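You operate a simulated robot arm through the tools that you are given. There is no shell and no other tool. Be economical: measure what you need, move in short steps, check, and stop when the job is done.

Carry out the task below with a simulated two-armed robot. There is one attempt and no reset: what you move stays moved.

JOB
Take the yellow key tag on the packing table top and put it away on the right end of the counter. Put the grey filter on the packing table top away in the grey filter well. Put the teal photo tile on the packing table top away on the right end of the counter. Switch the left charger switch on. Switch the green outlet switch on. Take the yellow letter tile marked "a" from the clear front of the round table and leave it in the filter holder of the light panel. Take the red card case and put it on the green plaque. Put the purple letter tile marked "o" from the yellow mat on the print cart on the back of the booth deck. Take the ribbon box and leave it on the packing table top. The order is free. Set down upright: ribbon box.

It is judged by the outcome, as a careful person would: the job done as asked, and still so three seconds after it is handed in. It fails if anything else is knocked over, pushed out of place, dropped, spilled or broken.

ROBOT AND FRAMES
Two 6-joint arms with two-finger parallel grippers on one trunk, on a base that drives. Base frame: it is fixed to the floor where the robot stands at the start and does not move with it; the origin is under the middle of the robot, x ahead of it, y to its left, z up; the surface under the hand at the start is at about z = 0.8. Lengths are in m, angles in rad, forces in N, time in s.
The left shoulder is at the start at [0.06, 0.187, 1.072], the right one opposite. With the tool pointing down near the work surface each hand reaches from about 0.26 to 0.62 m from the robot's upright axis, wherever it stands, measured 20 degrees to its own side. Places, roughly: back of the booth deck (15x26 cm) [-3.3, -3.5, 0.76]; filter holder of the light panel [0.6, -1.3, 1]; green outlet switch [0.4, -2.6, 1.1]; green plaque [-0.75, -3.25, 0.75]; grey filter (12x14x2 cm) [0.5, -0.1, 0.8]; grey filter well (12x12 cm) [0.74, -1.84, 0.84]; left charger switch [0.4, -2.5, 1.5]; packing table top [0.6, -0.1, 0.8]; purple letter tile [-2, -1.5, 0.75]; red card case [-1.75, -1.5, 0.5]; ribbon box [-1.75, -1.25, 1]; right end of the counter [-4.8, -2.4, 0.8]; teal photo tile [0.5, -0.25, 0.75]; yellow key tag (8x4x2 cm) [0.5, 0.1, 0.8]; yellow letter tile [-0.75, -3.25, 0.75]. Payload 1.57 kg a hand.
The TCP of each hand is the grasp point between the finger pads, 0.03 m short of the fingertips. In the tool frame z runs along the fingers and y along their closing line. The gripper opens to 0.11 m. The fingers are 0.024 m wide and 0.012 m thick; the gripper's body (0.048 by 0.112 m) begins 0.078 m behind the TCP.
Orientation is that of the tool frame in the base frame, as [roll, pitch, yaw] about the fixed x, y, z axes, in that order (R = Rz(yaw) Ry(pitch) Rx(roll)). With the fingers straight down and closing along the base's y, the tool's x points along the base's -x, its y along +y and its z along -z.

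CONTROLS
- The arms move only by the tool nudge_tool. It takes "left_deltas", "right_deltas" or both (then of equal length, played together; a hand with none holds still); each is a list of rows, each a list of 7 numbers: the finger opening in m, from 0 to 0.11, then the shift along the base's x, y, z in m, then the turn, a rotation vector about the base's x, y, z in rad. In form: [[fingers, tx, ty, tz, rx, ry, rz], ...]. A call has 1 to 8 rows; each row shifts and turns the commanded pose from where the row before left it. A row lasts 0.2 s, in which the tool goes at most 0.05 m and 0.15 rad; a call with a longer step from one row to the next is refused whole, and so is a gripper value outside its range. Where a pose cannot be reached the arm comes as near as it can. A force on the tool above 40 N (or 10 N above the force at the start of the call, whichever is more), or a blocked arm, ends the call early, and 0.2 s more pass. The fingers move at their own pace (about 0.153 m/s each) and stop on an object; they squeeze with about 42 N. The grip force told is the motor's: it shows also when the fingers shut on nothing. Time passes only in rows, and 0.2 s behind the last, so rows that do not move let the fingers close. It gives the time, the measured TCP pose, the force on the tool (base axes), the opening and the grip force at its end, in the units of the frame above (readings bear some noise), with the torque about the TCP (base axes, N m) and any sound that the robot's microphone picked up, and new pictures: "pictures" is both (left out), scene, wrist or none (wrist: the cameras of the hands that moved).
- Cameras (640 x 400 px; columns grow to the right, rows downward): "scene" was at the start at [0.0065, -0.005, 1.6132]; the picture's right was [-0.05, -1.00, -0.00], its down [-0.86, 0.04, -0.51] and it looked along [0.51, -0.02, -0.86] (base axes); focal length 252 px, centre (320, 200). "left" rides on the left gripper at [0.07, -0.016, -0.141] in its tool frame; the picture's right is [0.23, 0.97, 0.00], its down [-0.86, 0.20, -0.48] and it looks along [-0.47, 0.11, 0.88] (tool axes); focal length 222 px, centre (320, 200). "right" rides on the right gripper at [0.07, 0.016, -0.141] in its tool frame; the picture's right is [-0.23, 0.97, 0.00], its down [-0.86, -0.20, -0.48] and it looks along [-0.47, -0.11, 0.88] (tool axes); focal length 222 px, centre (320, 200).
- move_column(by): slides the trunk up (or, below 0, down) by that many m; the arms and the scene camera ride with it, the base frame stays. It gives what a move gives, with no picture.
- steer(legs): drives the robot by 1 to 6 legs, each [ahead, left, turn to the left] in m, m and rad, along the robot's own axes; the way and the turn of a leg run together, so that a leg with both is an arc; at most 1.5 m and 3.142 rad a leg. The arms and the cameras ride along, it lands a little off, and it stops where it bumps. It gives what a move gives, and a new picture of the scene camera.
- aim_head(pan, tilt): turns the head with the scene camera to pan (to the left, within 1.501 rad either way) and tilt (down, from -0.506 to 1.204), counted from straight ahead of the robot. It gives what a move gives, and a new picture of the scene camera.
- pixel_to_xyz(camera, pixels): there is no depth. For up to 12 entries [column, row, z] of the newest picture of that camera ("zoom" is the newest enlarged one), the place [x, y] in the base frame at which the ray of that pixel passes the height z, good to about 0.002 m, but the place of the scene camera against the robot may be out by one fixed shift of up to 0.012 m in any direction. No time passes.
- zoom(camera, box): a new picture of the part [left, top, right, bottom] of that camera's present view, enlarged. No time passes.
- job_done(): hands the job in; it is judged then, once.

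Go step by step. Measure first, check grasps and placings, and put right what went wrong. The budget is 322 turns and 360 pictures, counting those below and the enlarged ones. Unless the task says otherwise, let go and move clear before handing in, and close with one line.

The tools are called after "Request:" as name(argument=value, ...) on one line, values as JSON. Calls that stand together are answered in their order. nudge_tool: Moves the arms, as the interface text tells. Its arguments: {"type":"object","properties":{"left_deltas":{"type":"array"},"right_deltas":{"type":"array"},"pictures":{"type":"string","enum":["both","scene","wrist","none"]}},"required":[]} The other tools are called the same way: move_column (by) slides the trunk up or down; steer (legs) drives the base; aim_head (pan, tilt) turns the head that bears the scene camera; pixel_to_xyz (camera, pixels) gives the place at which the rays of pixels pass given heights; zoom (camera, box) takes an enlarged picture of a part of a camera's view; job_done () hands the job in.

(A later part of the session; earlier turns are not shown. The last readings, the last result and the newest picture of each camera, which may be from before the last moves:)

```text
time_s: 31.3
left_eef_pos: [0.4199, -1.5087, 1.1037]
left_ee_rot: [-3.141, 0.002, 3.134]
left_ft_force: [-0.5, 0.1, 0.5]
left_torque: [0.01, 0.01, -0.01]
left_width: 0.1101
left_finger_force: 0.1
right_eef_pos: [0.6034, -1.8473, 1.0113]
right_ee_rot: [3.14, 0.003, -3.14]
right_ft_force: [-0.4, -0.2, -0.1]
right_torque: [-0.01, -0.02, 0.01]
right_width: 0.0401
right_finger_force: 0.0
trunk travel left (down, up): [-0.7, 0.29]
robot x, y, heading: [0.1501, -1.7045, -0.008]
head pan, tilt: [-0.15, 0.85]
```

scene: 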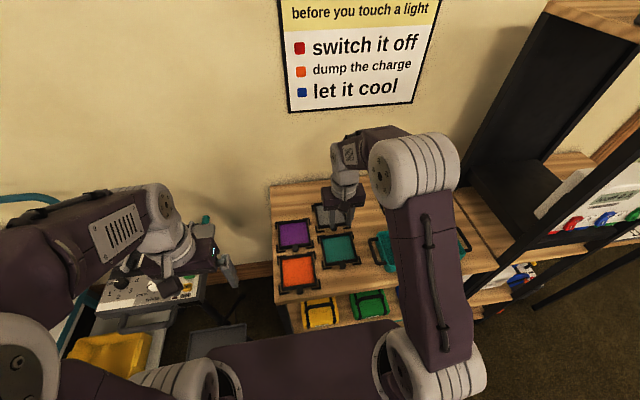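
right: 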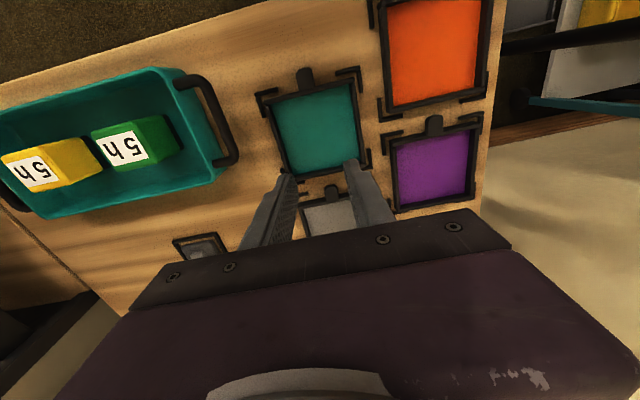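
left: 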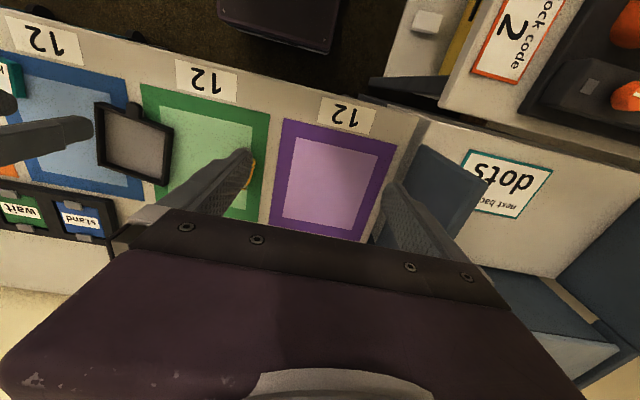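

Request:
nudge_tool(right_deltas=[[0.04, -0.04, 0, 0.03, 0, 0, 0], [0.04, -0.04, 0, 0.03, 0, 0, 0], [0.04, -0.04, 0, 0.03, 0, 0, 0], [0.04, -0.04, 0, 0.03, 0, 0, 0]], left_deltas=[[0.11, -0.03, 0, 0, 0, 0, 0], [0.11, -0.03, 0, 0, 0, 0, 0], [0.11, 0, 0, 0, 0, 0, 0], [0.11, 0, 0, 0, 0, 0, 0]], pictures="none")

Request:
steer(legs=[[-0.3, 0, 0], [0, -0.7, 0]])

Request:
aim_head(pan=0.1, tilt=0.3)

```text
time_s: 32.3
left_eef_pos: [0.3758, -1.5063, 1.0947]
left_ee_rot: [-3.14, 0.001, 3.134]
left_ft_force: [0.3, 0.2, -0.2]
left_torque: [-0.02, -0.02, 0.01]
left_width: 0.1099
left_finger_force: 0.0
left hand out of reach, approached as far as the arm can: row 2
right_eef_pos: [0.4415, -1.8487, 1.1311]
right_ee_rot: [3.142, 0.002, -3.14]
right_ft_force: [0.7, 0.5, 0.7]
right_torque: [-0.02, -0.05, -0.01]
right_width: 0.0402
right_finger_force: 0.1
trunk travel left (down, up): [-0.7, 0.29]
robot x, y, heading: [0.1504, -1.7031, -0.006]
head pan, tilt: [-0.15, 0.85]
```

```text
time_s: 37.8
left_eef_pos: [0.0733, -2.2091, 1.0944]
left_ee_rot: [-3.141, 0.0, 3.133]
left_ft_force: [-0.3, -0.9, 0.1]
left_torque: [-0.01, 0.02, -0.02]
left_width: 0.11
left_finger_force: 0.0
right_eef_pos: [0.1374, -2.5498, 1.1306]
right_ee_rot: [-3.14, 0.0, 3.141]
right_ft_force: [0.3, 0.3, 0.1]
right_torque: [-0.01, 0.02, 0.02]
right_width: 0.0399
right_finger_force: 0.1
trunk travel left (down, up): [-0.7, 0.29]
robot x, y, heading: [-0.159, -2.4041, -0.01]
head pan, tilt: [-0.15, 0.85]
```

scene: 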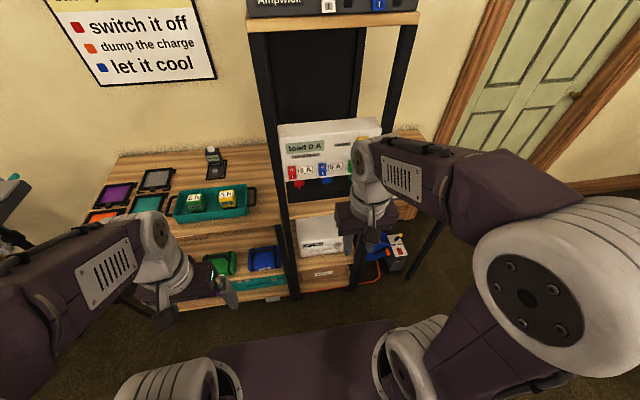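

```text
time_s: 38.8
left_eef_pos: [0.0737, -2.208, 1.0941]
left_ee_rot: [-3.142, -0.001, 3.133]
left_ft_force: [-0.4, -0.5, 0.0]
left_torque: [0.0, 0.01, 0.0]
left_width: 0.1099
left_finger_force: 0.1
right_eef_pos: [0.1387, -2.5486, 1.1304]
right_ee_rot: [3.141, -0.001, 3.141]
right_ft_force: [-0.2, 0.3, 0.0]
right_torque: [0.02, 0.0, -0.05]
right_width: 0.0398
right_finger_force: 0.1
trunk travel left (down, up): [-0.7, 0.29]
robot x, y, heading: [-0.1583, -2.4037, -0.011]
head pan, tilt: [0.099, 0.3]
```

scene: 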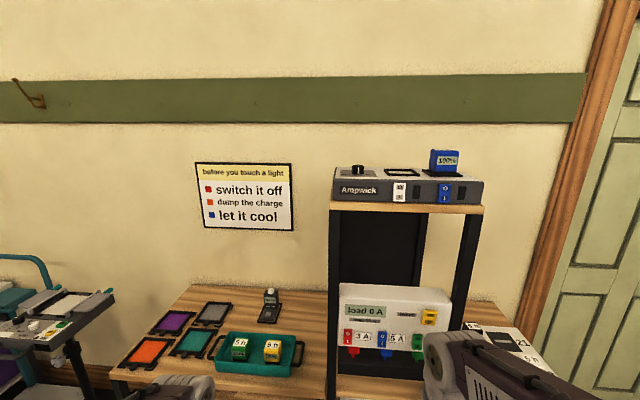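

The filter is in its well (scene 213,313). Next I'll enlarge the charger (top) and the outlet box below it.

Request:
zoom(camera="scene", box=[325, 145, 495, 215])

Request:
zoom(camera="scene", box=[325, 270, 455, 375])

```text
3.76 times, centred on (410, 180) of scene
```

zoom: 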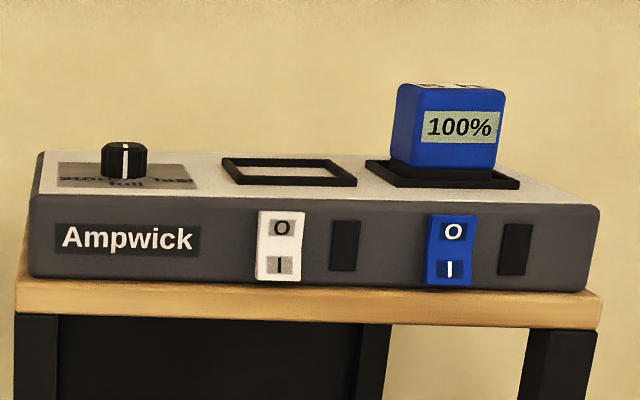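

```text
3.81 times, centred on (390, 322) of scene
```

zoom: 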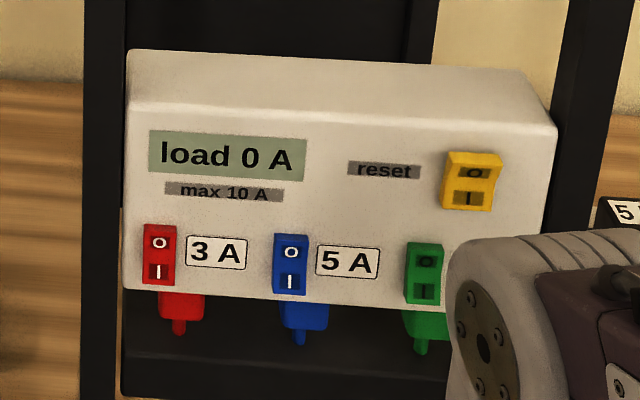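

Both are rocker switches with O on top and I below, so I'll press the lower halves. I'll back up a little, close the right fingers and swing the right hand to point forward.

Request:
steer(legs=[[-0.2, -0.05, 0.01]])

Request:
nudge_tool(right_deltas=[[0.0, 0.02, 0, 0, 0, -0.14, 0], [0.0, 0.02, 0, 0, 0, -0.14, 0], [0.0, 0.02, 0, 0, 0, -0.14, 0], [0.0, 0.02, 0, 0, 0, -0.14, 0], [0.0, 0.02, 0, 0, 0, -0.14, 0], [0.0, 0.02, 0, 0, 0, -0.14, 0]], pictures="none")

Request:
nudge_tool(right_deltas=[[0.0, 0.02, 0, 0, 0, -0.14, 0], [0.0, 0.02, 0, 0, 0, -0.14, 0], [0.0, 0.02, 0, 0, 0, -0.14, 0], [0.0, 0.02, 0, 0, 0, -0.14, 0], [0.0, 0.01, 0, 0, 0, -0.1, 0], [0.0, 0.0, 0, 0, 0, -0.07, 0]], pictures="both")

```text
time_s: 40.4
left_eef_pos: [-0.1283, -2.2548, 1.0945]
left_ee_rot: [3.142, -0.002, -3.138]
left_ft_force: [0.6, 0.3, -0.4]
left_torque: [-0.01, -0.01, -0.01]
left_width: 0.1099
left_finger_force: 0.1
right_eef_pos: [-0.0596, -2.5941, 1.1304]
right_ee_rot: [-3.141, -0.002, -3.13]
right_ft_force: [-0.5, 0.6, 0.2]
right_torque: [-0.03, -0.02, 0.0]
right_width: 0.0402
right_finger_force: 0.1
trunk travel left (down, up): [-0.7, 0.29]
robot x, y, heading: [-0.3597, -2.4571, 0.005]
head pan, tilt: [0.099, 0.3]
```

scene: 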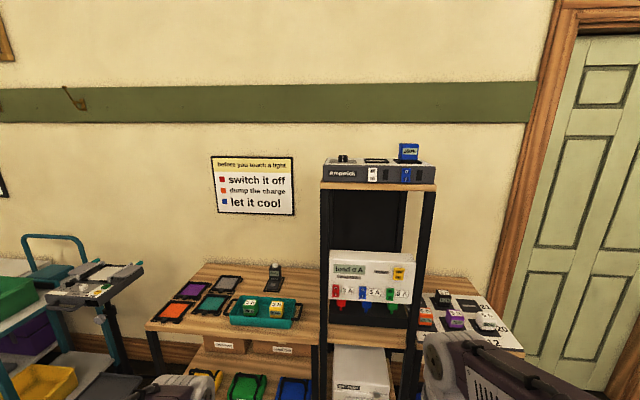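

```text
time_s: 41.8
left_eef_pos: [-0.1289, -2.2557, 1.0942]
left_ee_rot: [-3.14, -0.003, -3.137]
left_ft_force: [0.3, 0.5, 0.2]
left_torque: [-0.01, 0.04, -0.01]
left_width: 0.11
left_finger_force: 0.1
right_eef_pos: [0.0486, -2.6003, 1.1296]
right_ee_rot: [-3.108, 0.758, -3.126]
right_ft_force: [-0.1, 0.1, 0.9]
right_torque: [0.0, 0.01, -0.04]
right_width: 0.0001
right_finger_force: 21.0
right hand out of reach, approached as far as the arm can: row 6
trunk travel left (down, up): [-0.7, 0.29]
robot x, y, heading: [-0.3557, -2.4538, 0.005]
head pan, tilt: [0.099, 0.3]
```

```text
time_s: 43.2
left_eef_pos: [-0.1294, -2.2546, 1.0929]
left_ee_rot: [3.14, -0.002, -3.14]
left_ft_force: [-0.5, -0.1, -0.7]
left_torque: [-0.01, -0.03, -0.04]
left_width: 0.1101
left_finger_force: 0.0
right_eef_pos: [0.1509, -2.5908, 1.1598]
right_ee_rot: [-2.962, 1.408, -3.018]
right_ft_force: [0.0, 0.6, 0.9]
right_torque: [0.01, -0.03, 0.0]
right_width: 0.0
right_finger_force: 21.7
right hand out of reach, approached as far as the arm can: row 1, 2, 3, 4, 5, 6
trunk travel left (down, up): [-0.7, 0.29]
robot x, y, heading: [-0.3611, -2.4537, -0.003]
head pan, tilt: [0.099, 0.3]
```

scene: 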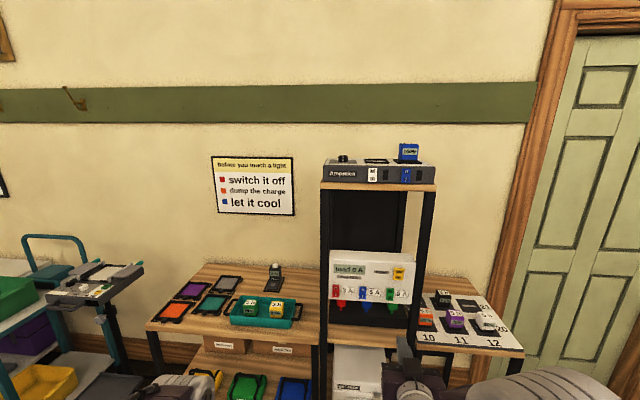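
right: 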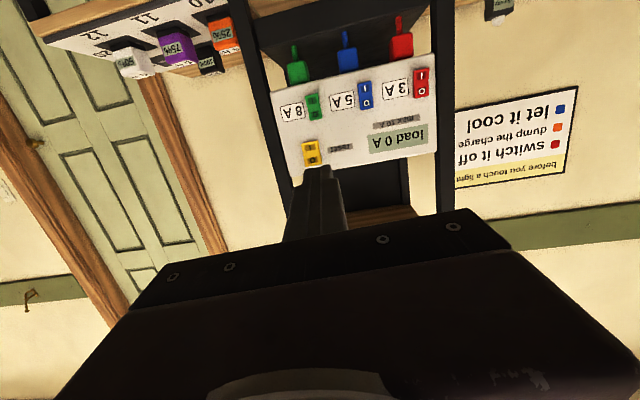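

Request:
nudge_tool(right_deltas=[[0.0, 0.04, -0.01, 0, 0, 0, 0], [0.0, 0.04, -0.01, 0, 0, 0, 0], [0.0, 0, 0, 0, 0, 0, 0]], pictures="both")

Request:
zoom(camera="scene", box=[320, 140, 450, 310])

```text
time_s: 44.0
left_eef_pos: [-0.1299, -2.2547, 1.0956]
left_ee_rot: [-3.14, 0.0, -3.138]
left_ft_force: [-0.2, -0.4, -0.3]
left_torque: [-0.02, 0.0, 0.02]
left_width: 0.1097
left_finger_force: 0.1
right_eef_pos: [0.2285, -2.6037, 1.1602]
right_ee_rot: [-3.044, 1.412, -3.103]
right_ft_force: [0.2, 0.1, -1.0]
right_torque: [0.01, -0.04, 0.0]
right_width: 0.0
right_finger_force: 21.3
right hand out of reach, approached as far as the arm can: row 2
trunk travel left (down, up): [-0.7, 0.29]
robot x, y, heading: [-0.3589, -2.4562, 0.005]
head pan, tilt: [0.099, 0.3]
```

scene: 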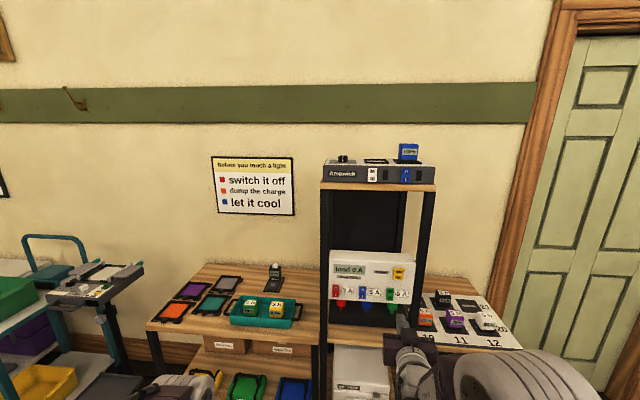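
right: 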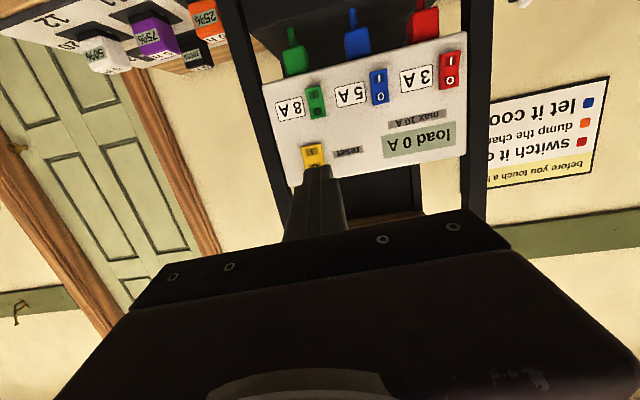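

```text
2.35 times, centred on (385, 225) of scene
```

zoom: 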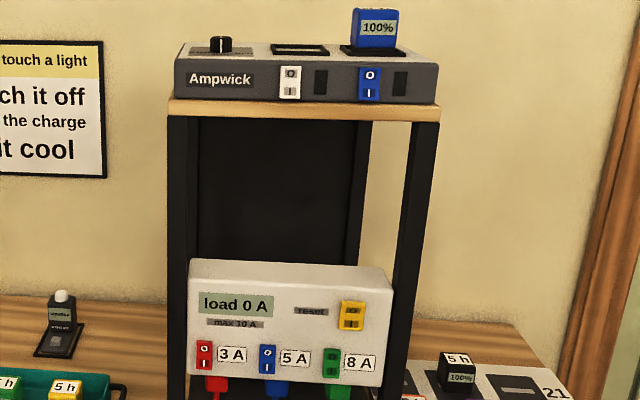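

Request:
pixel_to_xyz(camera="right", pixels=[[315, 92, 1.06], [315, 92, 1.08], [315, 92, 1.04], [315, 108, 1.08], [315, 108, 1.1], [315, 108, 1.06]])

Request:
pixel_to_xyz(camera="scene", pixels=[[389, 297.4, 1.08], [389, 297.4, 1.06], [389, 297.4, 1.04], [389.5, 292.3, 1.08], [389.5, 292.3, 1.1], [389.5, 292.3, 1.06], [372.4, 179.1, 1.5], [372.4, 179.1, 1.52], [372.4, 179.1, 1.54]])

```text
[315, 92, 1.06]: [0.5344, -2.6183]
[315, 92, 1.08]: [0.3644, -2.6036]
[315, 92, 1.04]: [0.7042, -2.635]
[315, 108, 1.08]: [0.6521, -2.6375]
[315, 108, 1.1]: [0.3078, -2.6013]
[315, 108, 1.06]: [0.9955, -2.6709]
```

```text
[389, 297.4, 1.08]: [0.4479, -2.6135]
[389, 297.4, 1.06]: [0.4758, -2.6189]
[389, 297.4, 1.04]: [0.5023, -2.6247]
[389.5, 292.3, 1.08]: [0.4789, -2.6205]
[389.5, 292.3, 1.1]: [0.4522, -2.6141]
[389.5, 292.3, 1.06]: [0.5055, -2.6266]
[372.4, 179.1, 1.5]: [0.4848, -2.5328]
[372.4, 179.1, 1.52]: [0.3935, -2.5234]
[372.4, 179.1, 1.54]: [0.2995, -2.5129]
```

Request:
steer(legs=[[0.1, 0, 0]])

Request:
nudge_tool(right_deltas=[[0.0, 0.01, 0, -0.03, 0, 0, 0], [0.0, 0.01, 0, -0.03, 0, 0, 0], [0.0, 0.0, 0, 0, 0, 0, 0]], pictures="wrist")

```text
time_s: 45.1
left_eef_pos: [-0.0296, -2.2542, 1.0951]
left_ee_rot: [-3.141, -0.002, -3.137]
left_ft_force: [0.1, 0.1, -0.3]
left_torque: [0.01, 0.0, 0.0]
left_width: 0.1098
left_finger_force: 0.2
right_eef_pos: [0.3287, -2.603, 1.1601]
right_ee_rot: [-3.046, 1.412, -3.101]
right_ft_force: [-1.3, 1.1, -0.4]
right_torque: [0.0, 0.01, 0.02]
right_width: 0.0001
right_finger_force: 21.1
trunk travel left (down, up): [-0.7, 0.29]
robot x, y, heading: [-0.2581, -2.4539, -0.001]
head pan, tilt: [0.099, 0.3]
```

scene: 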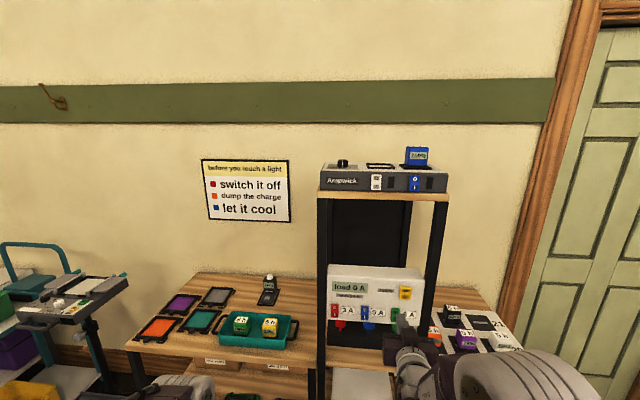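

```text
time_s: 45.9
left_eef_pos: [-0.0291, -2.2548, 1.0941]
left_ee_rot: [-3.141, -0.001, -3.137]
left_ft_force: [0.3, 0.9, -0.3]
left_torque: [0.03, 0.01, 0.02]
left_width: 0.1103
left_finger_force: 0.0
right_eef_pos: [0.3611, -2.5958, 1.1133]
right_ee_rot: [-2.944, 1.407, -3.002]
right_ft_force: [-0.4, -0.6, 1.0]
right_torque: [-0.04, 0.01, -0.01]
right_width: 0.0001
right_finger_force: 21.3
right hand out of reach, approached as far as the arm can: row 1, 2
trunk travel left (down, up): [-0.7, 0.29]
robot x, y, heading: [-0.2578, -2.454, -0.001]
head pan, tilt: [0.099, 0.3]
```

right: 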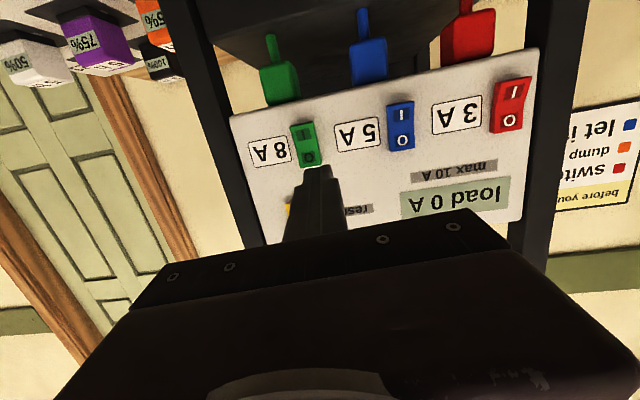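

Request:
nudge_tool(right_deltas=[[0.0, 0.0, 0, 0, 0, 0.15, 0], [0.0, 0.0, 0, 0, 0, 0.15, 0], [0.0, 0.0, 0, 0, 0, 0, 0]], pictures="wrist")

```text
time_s: 46.7
left_eef_pos: [-0.0291, -2.2556, 1.0948]
left_ee_rot: [-3.14, -0.001, -3.139]
left_ft_force: [0.5, -0.8, 0.2]
left_torque: [-0.04, 0.0, 0.01]
left_width: 0.11
left_finger_force: 0.1
right_eef_pos: [0.361, -2.5954, 1.113]
right_ee_rot: [-3.074, 1.113, -3.128]
right_ft_force: [-0.9, -0.1, -0.5]
right_torque: [-0.02, 0.02, -0.01]
right_width: 0.0
right_finger_force: 21.3
trunk travel left (down, up): [-0.7, 0.29]
robot x, y, heading: [-0.2577, -2.4553, 0.005]
head pan, tilt: [0.099, 0.3]
```

right: 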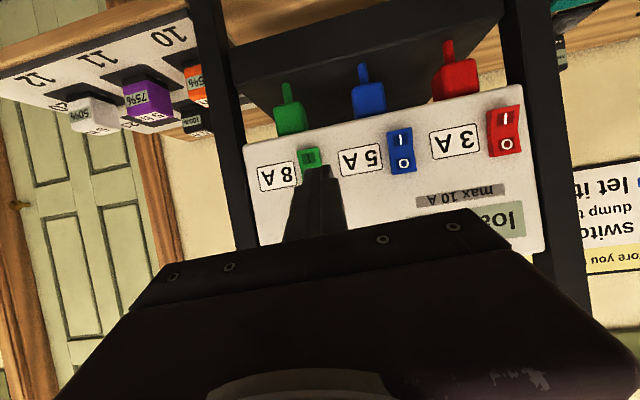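

Request:
nudge_tool(right_deltas=[[0.0, 0.0, -0.007, -0.016, 0, -0.15, 0], [0.0, 0.02, -0.007, -0.016, 0, 0, 0], [0.0, 0.02, -0.006, -0.015, 0, 0, 0], [0.0, 0.0, 0, 0, 0, 0, 0]], pictures="both")

Request:
zoom(camera="right", box=[220, 90, 420, 220])

Request:
zoom(camera="scene", box=[330, 250, 450, 350])

```text
time_s: 47.7
left_eef_pos: [-0.0292, -2.2548, 1.0938]
left_ee_rot: [-3.14, 0.0, -3.137]
left_ft_force: [0.3, 0.1, -0.5]
left_torque: [0.0, -0.02, 0.01]
left_width: 0.1102
left_finger_force: 0.1
right_eef_pos: [0.3994, -2.6049, 1.0669]
right_ee_rot: [-3.057, 1.26, -3.123]
right_ft_force: [-0.5, -0.1, 0.2]
right_torque: [0.04, 0.01, 0.03]
right_width: 0.0
right_finger_force: 21.8
right hand out of reach, approached as far as the arm can: row 2, 3
trunk travel left (down, up): [-0.7, 0.29]
robot x, y, heading: [-0.2586, -2.4544, 0.004]
head pan, tilt: [0.099, 0.3]
```

scene: 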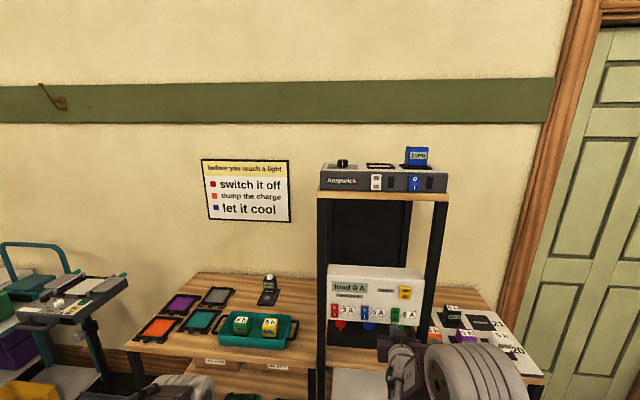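
right: 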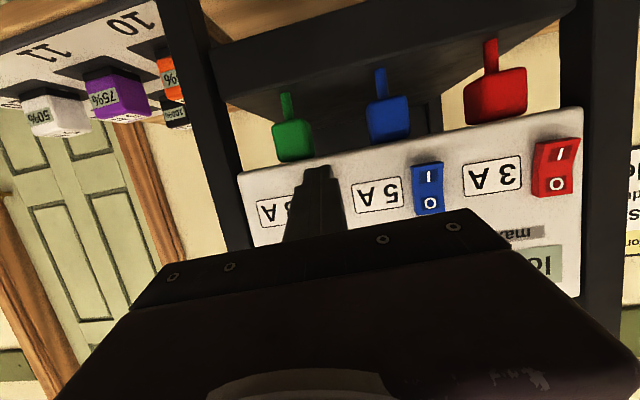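

```text
3.08 times, centred on (320, 155) of right
```

zoom: 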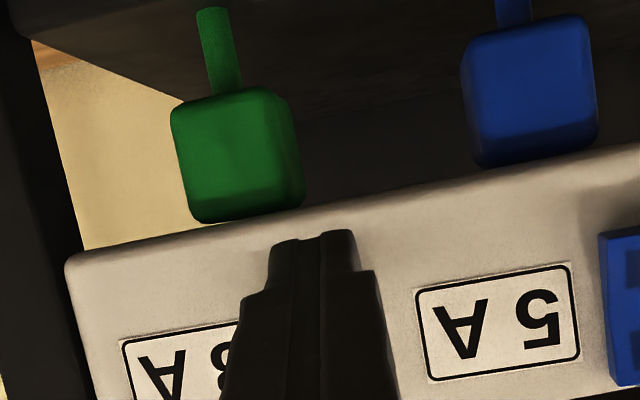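

```text
4.00 times, centred on (390, 300) of scene
```

zoom: 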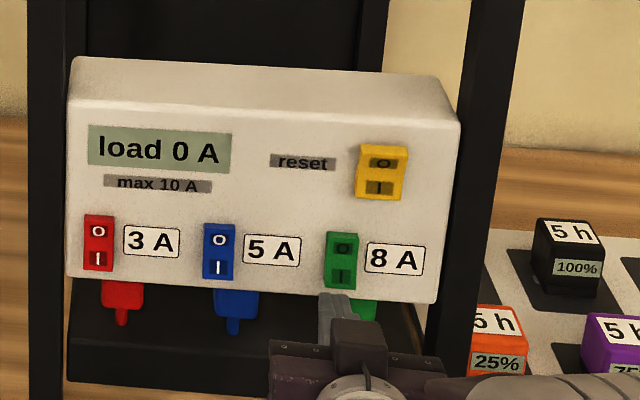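

Request:
nudge_tool(right_deltas=[[0.0, -0.04, 0, 0, 0, 0, 0], [0.0, -0.04, 0, 0, 0, 0, 0]], pictures="none")

Request:
steer(legs=[[0.07, 0, 0]])

Request:
nudge_tool(right_deltas=[[0.0, 0, 0, 0, 0, 0, 0]], pictures="wrist")

```text
time_s: 48.3
left_eef_pos: [-0.0297, -2.2541, 1.0944]
left_ee_rot: [-3.142, 0.0, -3.138]
left_ft_force: [-0.7, -0.1, 0.1]
left_torque: [0.0, -0.02, 0.02]
left_width: 0.11
left_finger_force: 0.1
right_eef_pos: [0.3279, -2.603, 1.077]
right_ee_rot: [-2.995, 1.256, -3.053]
right_ft_force: [-0.1, 0.5, 0.4]
right_torque: [-0.01, 0.01, -0.01]
right_width: 0.0
right_finger_force: 21.6
right hand out of reach, approached as far as the arm can: row 2
trunk travel left (down, up): [-0.7, 0.29]
robot x, y, heading: [-0.255, -2.4562, 0.007]
head pan, tilt: [0.099, 0.3]
```

```text
time_s: 49.4
left_eef_pos: [0.0399, -2.2541, 1.0939]
left_ee_rot: [-3.14, -0.002, -3.139]
left_ft_force: [0.2, -0.3, -0.4]
left_torque: [0.06, 0.03, 0.01]
left_width: 0.1098
left_finger_force: 0.0
right_eef_pos: [0.399, -2.6037, 1.0756]
right_ee_rot: [-2.996, 1.255, -3.054]
right_ft_force: [0.9, 0.1, -1.2]
right_torque: [0.01, -0.01, -0.01]
right_width: 0.0
right_finger_force: 21.3
trunk travel left (down, up): [-0.7, 0.29]
robot x, y, heading: [-0.1901, -2.4583, 0.0]
head pan, tilt: [0.099, 0.3]
```

scene: 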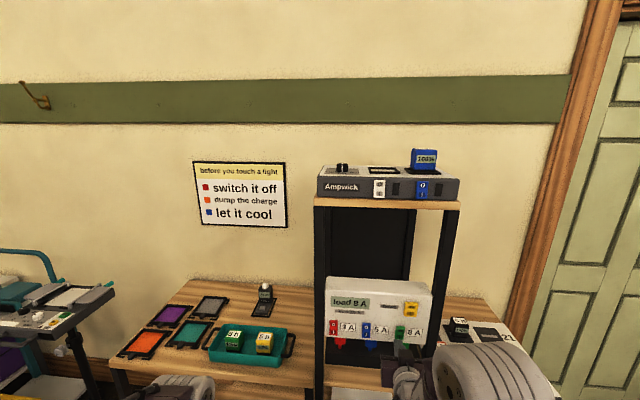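

```text
time_s: 49.8
left_eef_pos: [0.0403, -2.2552, 1.0949]
left_ee_rot: [-3.141, 0.0, -3.139]
left_ft_force: [-0.3, -0.8, 0.5]
left_torque: [-0.01, 0.01, 0.02]
left_width: 0.1099
left_finger_force: 0.1
right_eef_pos: [0.3989, -2.6046, 1.0763]
right_ee_rot: [-2.993, 1.258, -3.052]
right_ft_force: [-0.4, -0.1, -0.5]
right_torque: [0.03, -0.01, 0.0]
right_width: 0.0
right_finger_force: 21.5
trunk travel left (down, up): [-0.7, 0.29]
robot x, y, heading: [-0.1884, -2.4512, 0.001]
head pan, tilt: [0.099, 0.3]
```

right: 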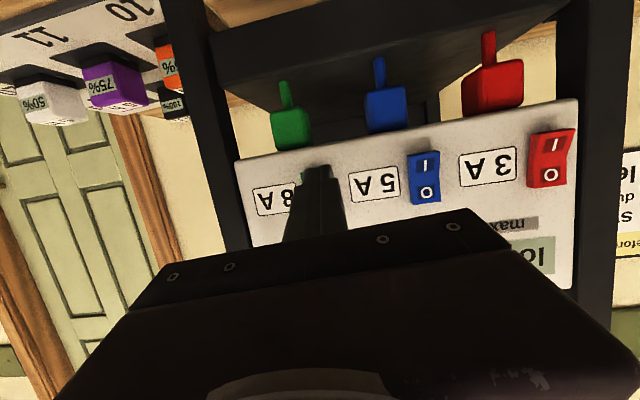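

Request:
zoom(camera="scene", box=[320, 260, 450, 360])

```text
4.00 times, centred on (385, 310) of scene
```

zoom: 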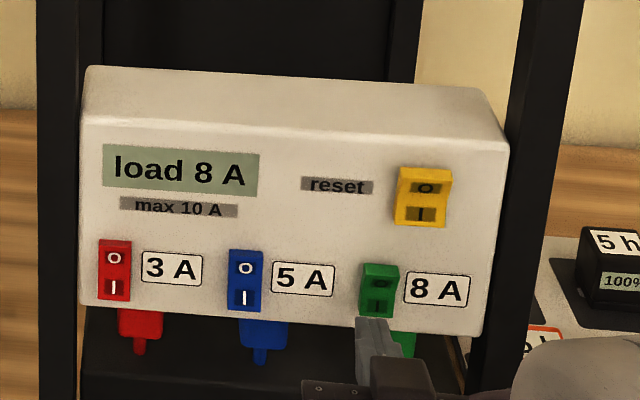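

The display now reads "load 8 A": the last drive pressed the green rocker on. I'll back off and raise the trunk for the charger switch.

Request:
steer(legs=[[-0.15, 0, 0]])

Request:
move_column(by=0.28)

Request:
nudge_tool(right_deltas=[[0.0, 0.01, 0.01, 0.04, 0, 0, 0], [0.0, 0.01, 0.01, 0.04, 0, 0, 0], [0.0, 0.01, 0.01, 0.04, 0, 0, 0], [0.0, 0, 0.0, 0, 0, 0, 0]], pictures="both")

```text
time_s: 51.1
left_eef_pos: [-0.1076, -2.2556, 1.0942]
left_ee_rot: [-3.141, -0.002, -3.136]
left_ft_force: [0.4, -0.3, -0.2]
left_torque: [0.0, 0.03, 0.01]
left_width: 0.1103
left_finger_force: 0.0
right_eef_pos: [0.2498, -2.6036, 1.0747]
right_ee_rot: [-2.995, 1.251, -3.055]
right_ft_force: [0.4, -0.2, -0.6]
right_torque: [0.01, -0.04, 0.0]
right_width: 0.0
right_finger_force: 21.3
trunk travel left (down, up): [-0.7, 0.29]
robot x, y, heading: [-0.3314, -2.4531, -0.001]
head pan, tilt: [0.099, 0.3]
```

scene: 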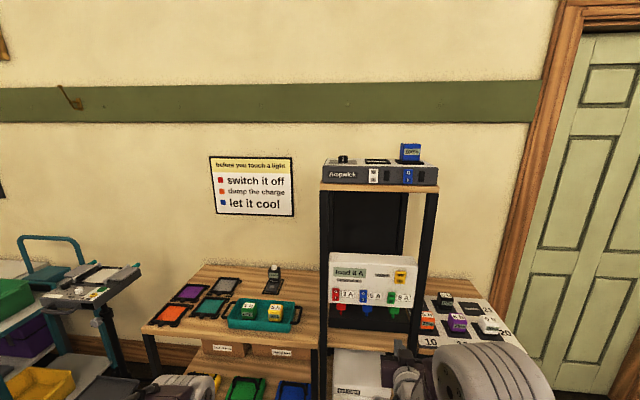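

```text
time_s: 54.0
left_eef_pos: [-0.1094, -2.2556, 1.3731]
left_ee_rot: [3.141, -0.003, -3.139]
left_ft_force: [0.2, -0.4, 0.4]
left_torque: [-0.02, 0.0, -0.01]
left_width: 0.1099
left_finger_force: 0.1
right_eef_pos: [0.2502, -2.6039, 1.356]
right_ee_rot: [-2.996, 1.254, -3.054]
right_ft_force: [-0.3, -1.0, -0.6]
right_torque: [-0.01, 0.0, -0.03]
right_width: 0.0
right_finger_force: 21.3
trunk travel left (down, up): [-0.98, 0.01]
robot x, y, heading: [-0.3386, -2.452, 0.002]
head pan, tilt: [0.099, 0.3]
```

```text
time_s: 55.0
left_eef_pos: [-0.1097, -2.2548, 1.3741]
left_ee_rot: [-3.141, -0.002, -3.137]
left_ft_force: [-0.4, 0.0, 0.2]
left_torque: [0.03, 0.01, 0.03]
left_width: 0.1099
left_finger_force: 0.1
right_eef_pos: [0.2784, -2.5747, 1.4751]
right_ee_rot: [-2.993, 1.254, -3.054]
right_ft_force: [-0.2, -0.2, 0.5]
right_torque: [0.04, 0.02, -0.01]
right_width: 0.0001
right_finger_force: 21.0
trunk travel left (down, up): [-0.98, 0.01]
robot x, y, heading: [-0.3369, -2.4564, 0.004]
head pan, tilt: [0.099, 0.3]
```

scene: 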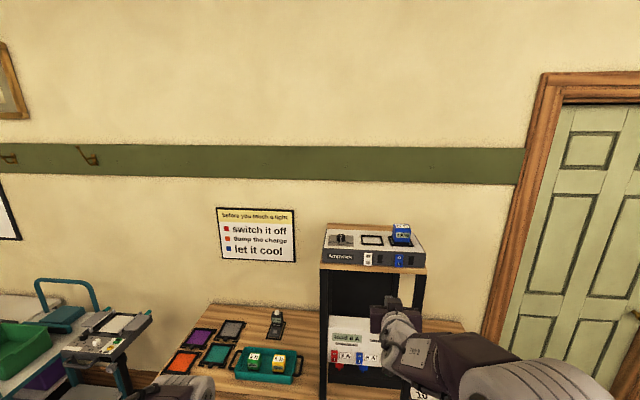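
right: 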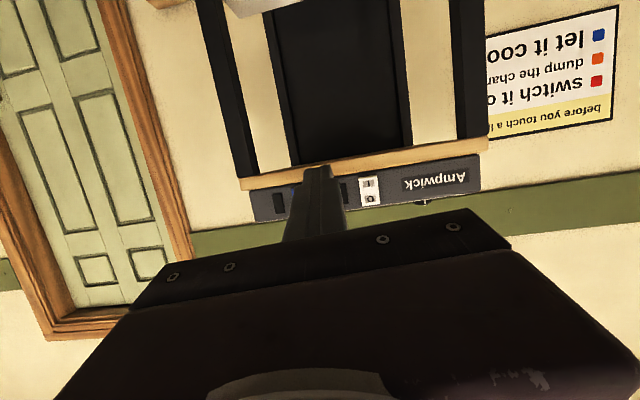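

Request:
zoom(camera="scene", box=[310, 210, 440, 290])

Request:
zoom(camera="right", box=[230, 130, 490, 240])

Request:
pixel_to_xyz(camera="right", pixels=[[368, 184, 1.48], [368, 184, 1.5], [368, 184, 1.52], [371, 198, 1.5], [371, 198, 1.52], [371, 198, 1.54]])

Request:
pixel_to_xyz(camera="scene", pixels=[[367.5, 263, 1.48], [367.5, 263, 1.5], [367.5, 263, 1.52], [367.5, 257, 1.5], [367.5, 257, 1.52], [367.5, 257, 1.54]])

```text
4.92 times, centred on (375, 250) of scene
```

zoom: 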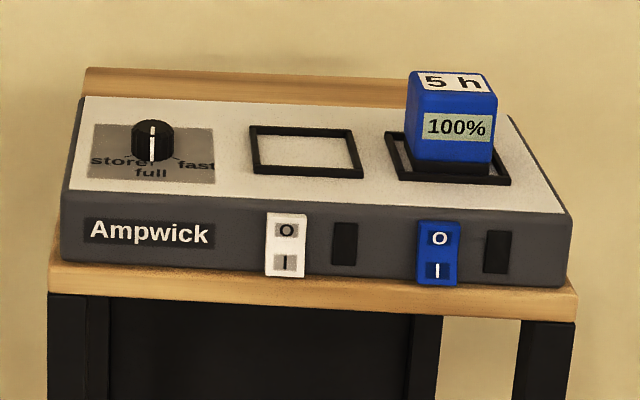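

```text
2.46 times, centred on (360, 185) of right
```

zoom: 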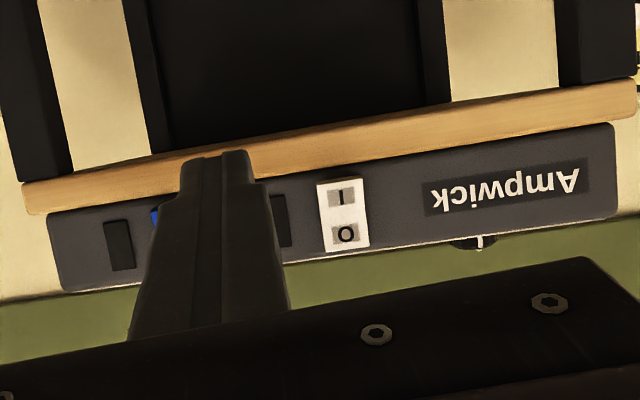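

```text
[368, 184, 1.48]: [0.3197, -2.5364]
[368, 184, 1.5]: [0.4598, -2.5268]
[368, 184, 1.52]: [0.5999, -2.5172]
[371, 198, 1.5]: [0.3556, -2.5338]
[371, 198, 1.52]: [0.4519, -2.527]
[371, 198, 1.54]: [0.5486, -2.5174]
```

```text
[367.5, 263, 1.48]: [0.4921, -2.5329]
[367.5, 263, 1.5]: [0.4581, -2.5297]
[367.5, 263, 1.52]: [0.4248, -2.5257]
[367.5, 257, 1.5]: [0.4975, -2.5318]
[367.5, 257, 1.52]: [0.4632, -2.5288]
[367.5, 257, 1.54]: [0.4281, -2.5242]
```

Request:
pixel_to_xyz(camera="scene", pixels=[[361, 262.5, 1.488], [361, 264.5, 1.488], [361, 272, 1.465], [367.5, 266, 1.488]])

Request:
nudge_tool(right_deltas=[[0.0, 0.005, 0.01, 0.015, 0, 0.14, 0], [0.0, 0.005, 0.01, 0.015, 0, 0.14, 0], [0.0, 0.005, 0.01, 0.015, 0, 0.14, 0], [0.0, 0.005, 0.01, 0.01, 0, 0.14, 0], [0.0, 0, 0.006, 0.01, 0, 0.14, 0], [0.0, 0, 0.0, 0, 0, 0, 0]], pictures="wrist")

```text
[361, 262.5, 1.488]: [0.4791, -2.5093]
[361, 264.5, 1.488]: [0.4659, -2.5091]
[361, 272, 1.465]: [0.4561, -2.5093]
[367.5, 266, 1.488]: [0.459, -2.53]
```

```text
time_s: 56.4
left_eef_pos: [-0.1091, -2.2542, 1.3736]
left_ee_rot: [-3.14, 0.0, -3.138]
left_ft_force: [0.4, 0.4, 0.6]
left_torque: [0.01, 0.02, -0.01]
left_width: 0.1098
left_finger_force: 0.1
right_eef_pos: [0.2982, -2.55, 1.5305]
right_ee_rot: [-3.003, 0.693, -3.11]
right_ft_force: [0.6, 0.2, -0.4]
right_torque: [0.01, 0.01, 0.0]
right_width: 0.0
right_finger_force: 21.1
right hand out of reach, approached as far as the arm can: row 2, 3
trunk travel left (down, up): [-0.98, 0.01]
robot x, y, heading: [-0.3387, -2.4502, 0.003]
head pan, tilt: [0.099, 0.3]
```

right: 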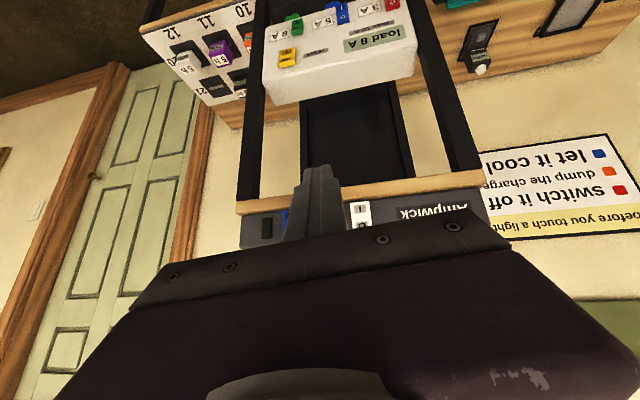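

Request:
steer(legs=[[0.09, 0, 0]])

Request:
nudge_tool(right_deltas=[[0.0, 0.0, 0.013, -0.01, 0, 0, 0], [0.0, 0.01, 0.013, -0.0085, 0, 0, 0], [0.0, 0, 0, 0, 0, 0, 0]], pictures="both")

Request:
zoom(camera="scene", box=[310, 210, 440, 290])

Request:
zoom(camera="right", box=[240, 130, 440, 240])

```text
time_s: 57.5
left_eef_pos: [-0.0322, -2.2541, 1.3764]
left_ee_rot: [-3.141, 0.008, -3.136]
left_ft_force: [-1.6, -0.5, 0.6]
left_torque: [-0.01, -0.04, 0.01]
left_width: 0.1101
left_finger_force: 0.1
right_eef_pos: [0.3727, -2.5485, 1.5358]
right_ee_rot: [-3.004, 0.704, -3.112]
right_ft_force: [-1.1, 0.3, 1.3]
right_torque: [-0.03, -0.06, -0.03]
right_width: 0.0001
right_finger_force: 20.7
trunk travel left (down, up): [-0.98, 0.01]
robot x, y, heading: [-0.2479, -2.4552, 0.007]
head pan, tilt: [0.099, 0.3]
```

scene: 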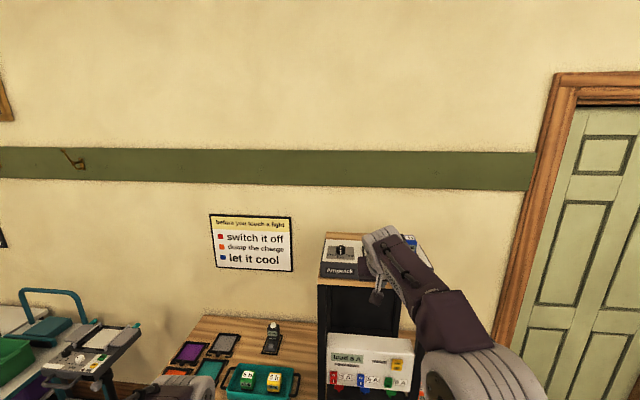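

```text
time_s: 58.3
left_eef_pos: [-0.0216, -2.253, 1.3743]
left_ee_rot: [-3.14, -0.001, -3.138]
left_ft_force: [0.6, -0.3, 0.2]
left_torque: [0.01, 0.01, 0.02]
left_width: 0.1097
left_finger_force: 0.0
right_eef_pos: [0.3961, -2.5235, 1.5142]
right_ee_rot: [-3.005, 0.698, -3.112]
right_ft_force: [0.9, 0.3, 0.4]
right_torque: [-0.01, 0.02, 0.0]
right_width: 0.0
right_finger_force: 21.4
trunk travel left (down, up): [-0.98, 0.01]
robot x, y, heading: [-0.2503, -2.4555, 0.004]
head pan, tilt: [0.099, 0.3]
```

scene: 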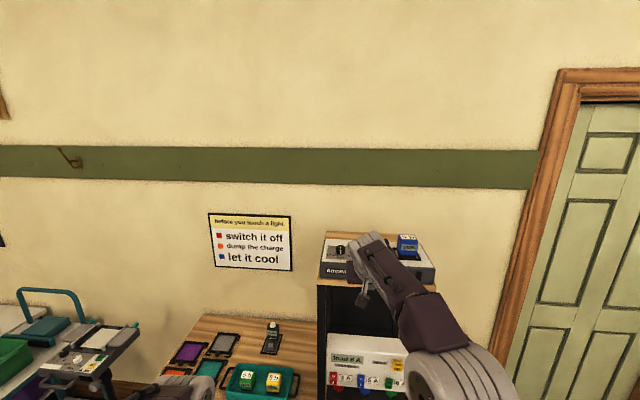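
right: 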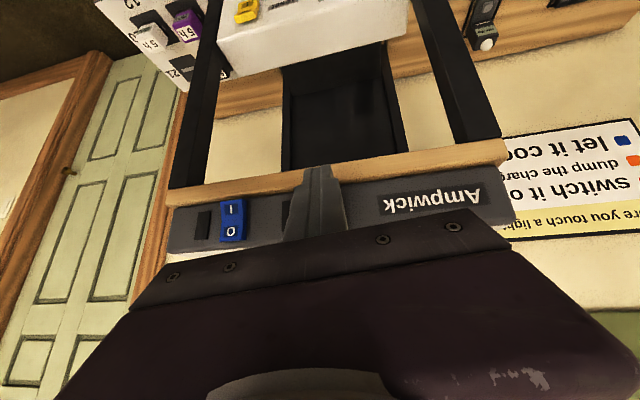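

```text
4.92 times, centred on (375, 250) of scene
```

zoom: 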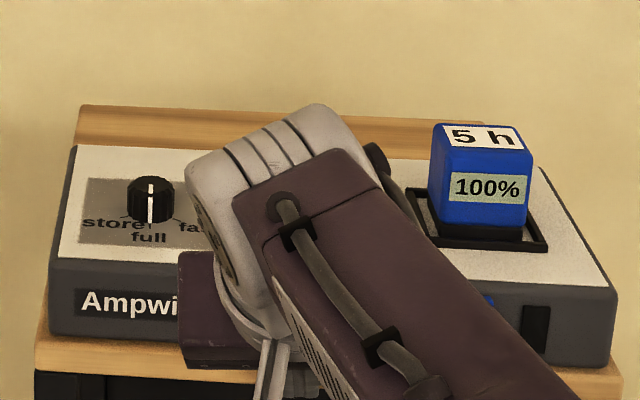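

```text
3.20 times, centred on (340, 185) of right
```

zoom: 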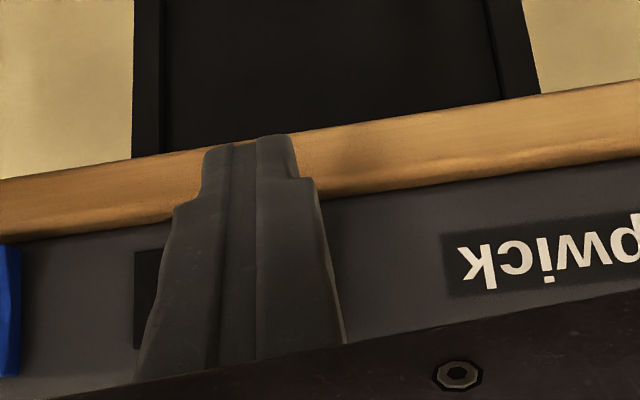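

Request:
nudge_tool(right_deltas=[[0.0, 0.01, 0, 0, 0, 0, 0], [0.0, 0.008, 0, 0, 0, 0, 0], [0.0, 0.006, 0, 0, 0, 0, 0], [0.0, 0.006, 0, 0, 0, 0, 0]], pictures="none")

```text
time_s: 59.3
left_eef_pos: [-0.0263, -2.2542, 1.3752]
left_ee_rot: [3.141, 0.001, -3.137]
left_ft_force: [-0.1, 0.2, 0.3]
left_torque: [-0.02, 0.0, 0.0]
left_width: 0.1103
left_finger_force: 0.0
right_eef_pos: [0.4183, -2.5221, 1.5137]
right_ee_rot: [-3.005, 0.694, -3.111]
right_ft_force: [-17.5, -0.3, -3.3]
right_torque: [0.22, 0.38, -0.03]
right_width: 0.0001
right_finger_force: 21.6
trunk travel left (down, up): [-0.98, 0.01]
robot x, y, heading: [-0.2454, -2.4517, 0.008]
head pan, tilt: [0.099, 0.3]
```

Request:
nudge_tool(right_deltas=[[0.0, 0.005, 0, 0, 0, 0, 0], [0.0, 0, 0, 0, 0, 0, 0]], pictures="none")

Request:
nudge_tool(right_deltas=[[0.0, -0.03, 0, 0, 0, 0, 0], [0.0, -0.03, 0, 0, 0, 0, 0], [0.0, 0, 0, 0, 0, 0, 0]], pictures="none")

Request:
steer(legs=[[-0.25, 0, 0]])

Request:
zoom(camera="scene", box=[310, 210, 440, 290])

```text
time_s: 59.9
left_eef_pos: [-0.0291, -2.2537, 1.3753]
left_ee_rot: [3.14, 0.002, -3.136]
left_ft_force: [-0.4, -0.8, 0.9]
left_torque: [0.03, -0.03, -0.03]
left_width: 0.1099
left_finger_force: 0.0
right_eef_pos: [0.4189, -2.5213, 1.5134]
right_ee_rot: [-3.004, 0.7, -3.11]
right_ft_force: [-21.6, 2.0, -3.8]
right_torque: [0.23, 0.47, 0.04]
right_width: 0.0002
right_finger_force: 21.0
right hand out of reach, approached as far as the arm can: row 1
trunk travel left (down, up): [-0.98, 0.01]
robot x, y, heading: [-0.2451, -2.4539, 0.005]
head pan, tilt: [0.099, 0.3]
```

```text
time_s: 60.7
left_eef_pos: [-0.0232, -2.2532, 1.3737]
left_ee_rot: [-3.14, -0.001, -3.138]
left_ft_force: [-0.4, -0.1, 0.7]
left_torque: [0.01, 0.04, 0.0]
left_width: 0.11
left_finger_force: 0.0
right_eef_pos: [0.3667, -2.5243, 1.5118]
right_ee_rot: [-3.006, 0.701, -3.111]
right_ft_force: [0.0, -0.5, -0.4]
right_torque: [-0.03, 0.02, -0.06]
right_width: 0.0
right_finger_force: 21.0
trunk travel left (down, up): [-0.98, 0.01]
robot x, y, heading: [-0.2507, -2.4547, 0.009]
head pan, tilt: [0.099, 0.3]
```

```text
time_s: 62.5
left_eef_pos: [-0.2666, -2.2544, 1.3742]
left_ee_rot: [-3.141, -0.006, -3.138]
left_ft_force: [0.5, 0.0, -0.2]
left_torque: [-0.01, 0.07, 0.0]
left_width: 0.11
left_finger_force: 0.0
right_eef_pos: [0.1246, -2.5256, 1.5064]
right_ee_rot: [-3.004, 0.692, -3.114]
right_ft_force: [0.6, 0.3, -0.5]
right_torque: [-0.01, 0.05, -0.04]
right_width: 0.0001
right_finger_force: 20.7
trunk travel left (down, up): [-0.98, 0.01]
robot x, y, heading: [-0.5009, -2.4548, 0.006]
head pan, tilt: [0.099, 0.3]
```

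scene: 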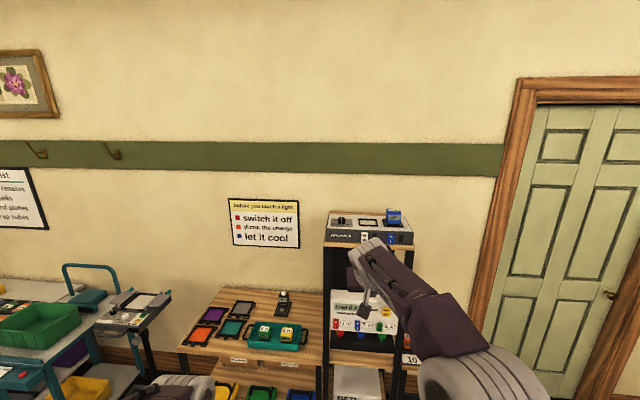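

```text
4.92 times, centred on (375, 250) of scene
```

zoom: 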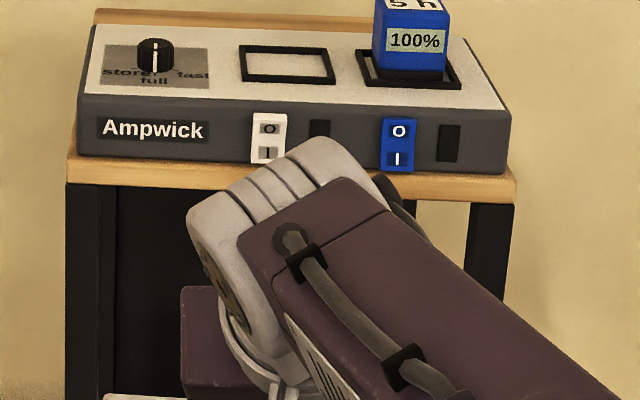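

Request:
zoom(camera="scene", box=[355, 225, 405, 250])

```text
12.80 times, centred on (380, 238) of scene
```

zoom: 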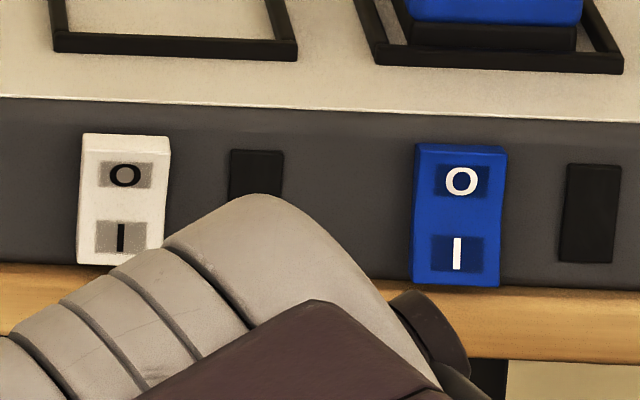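

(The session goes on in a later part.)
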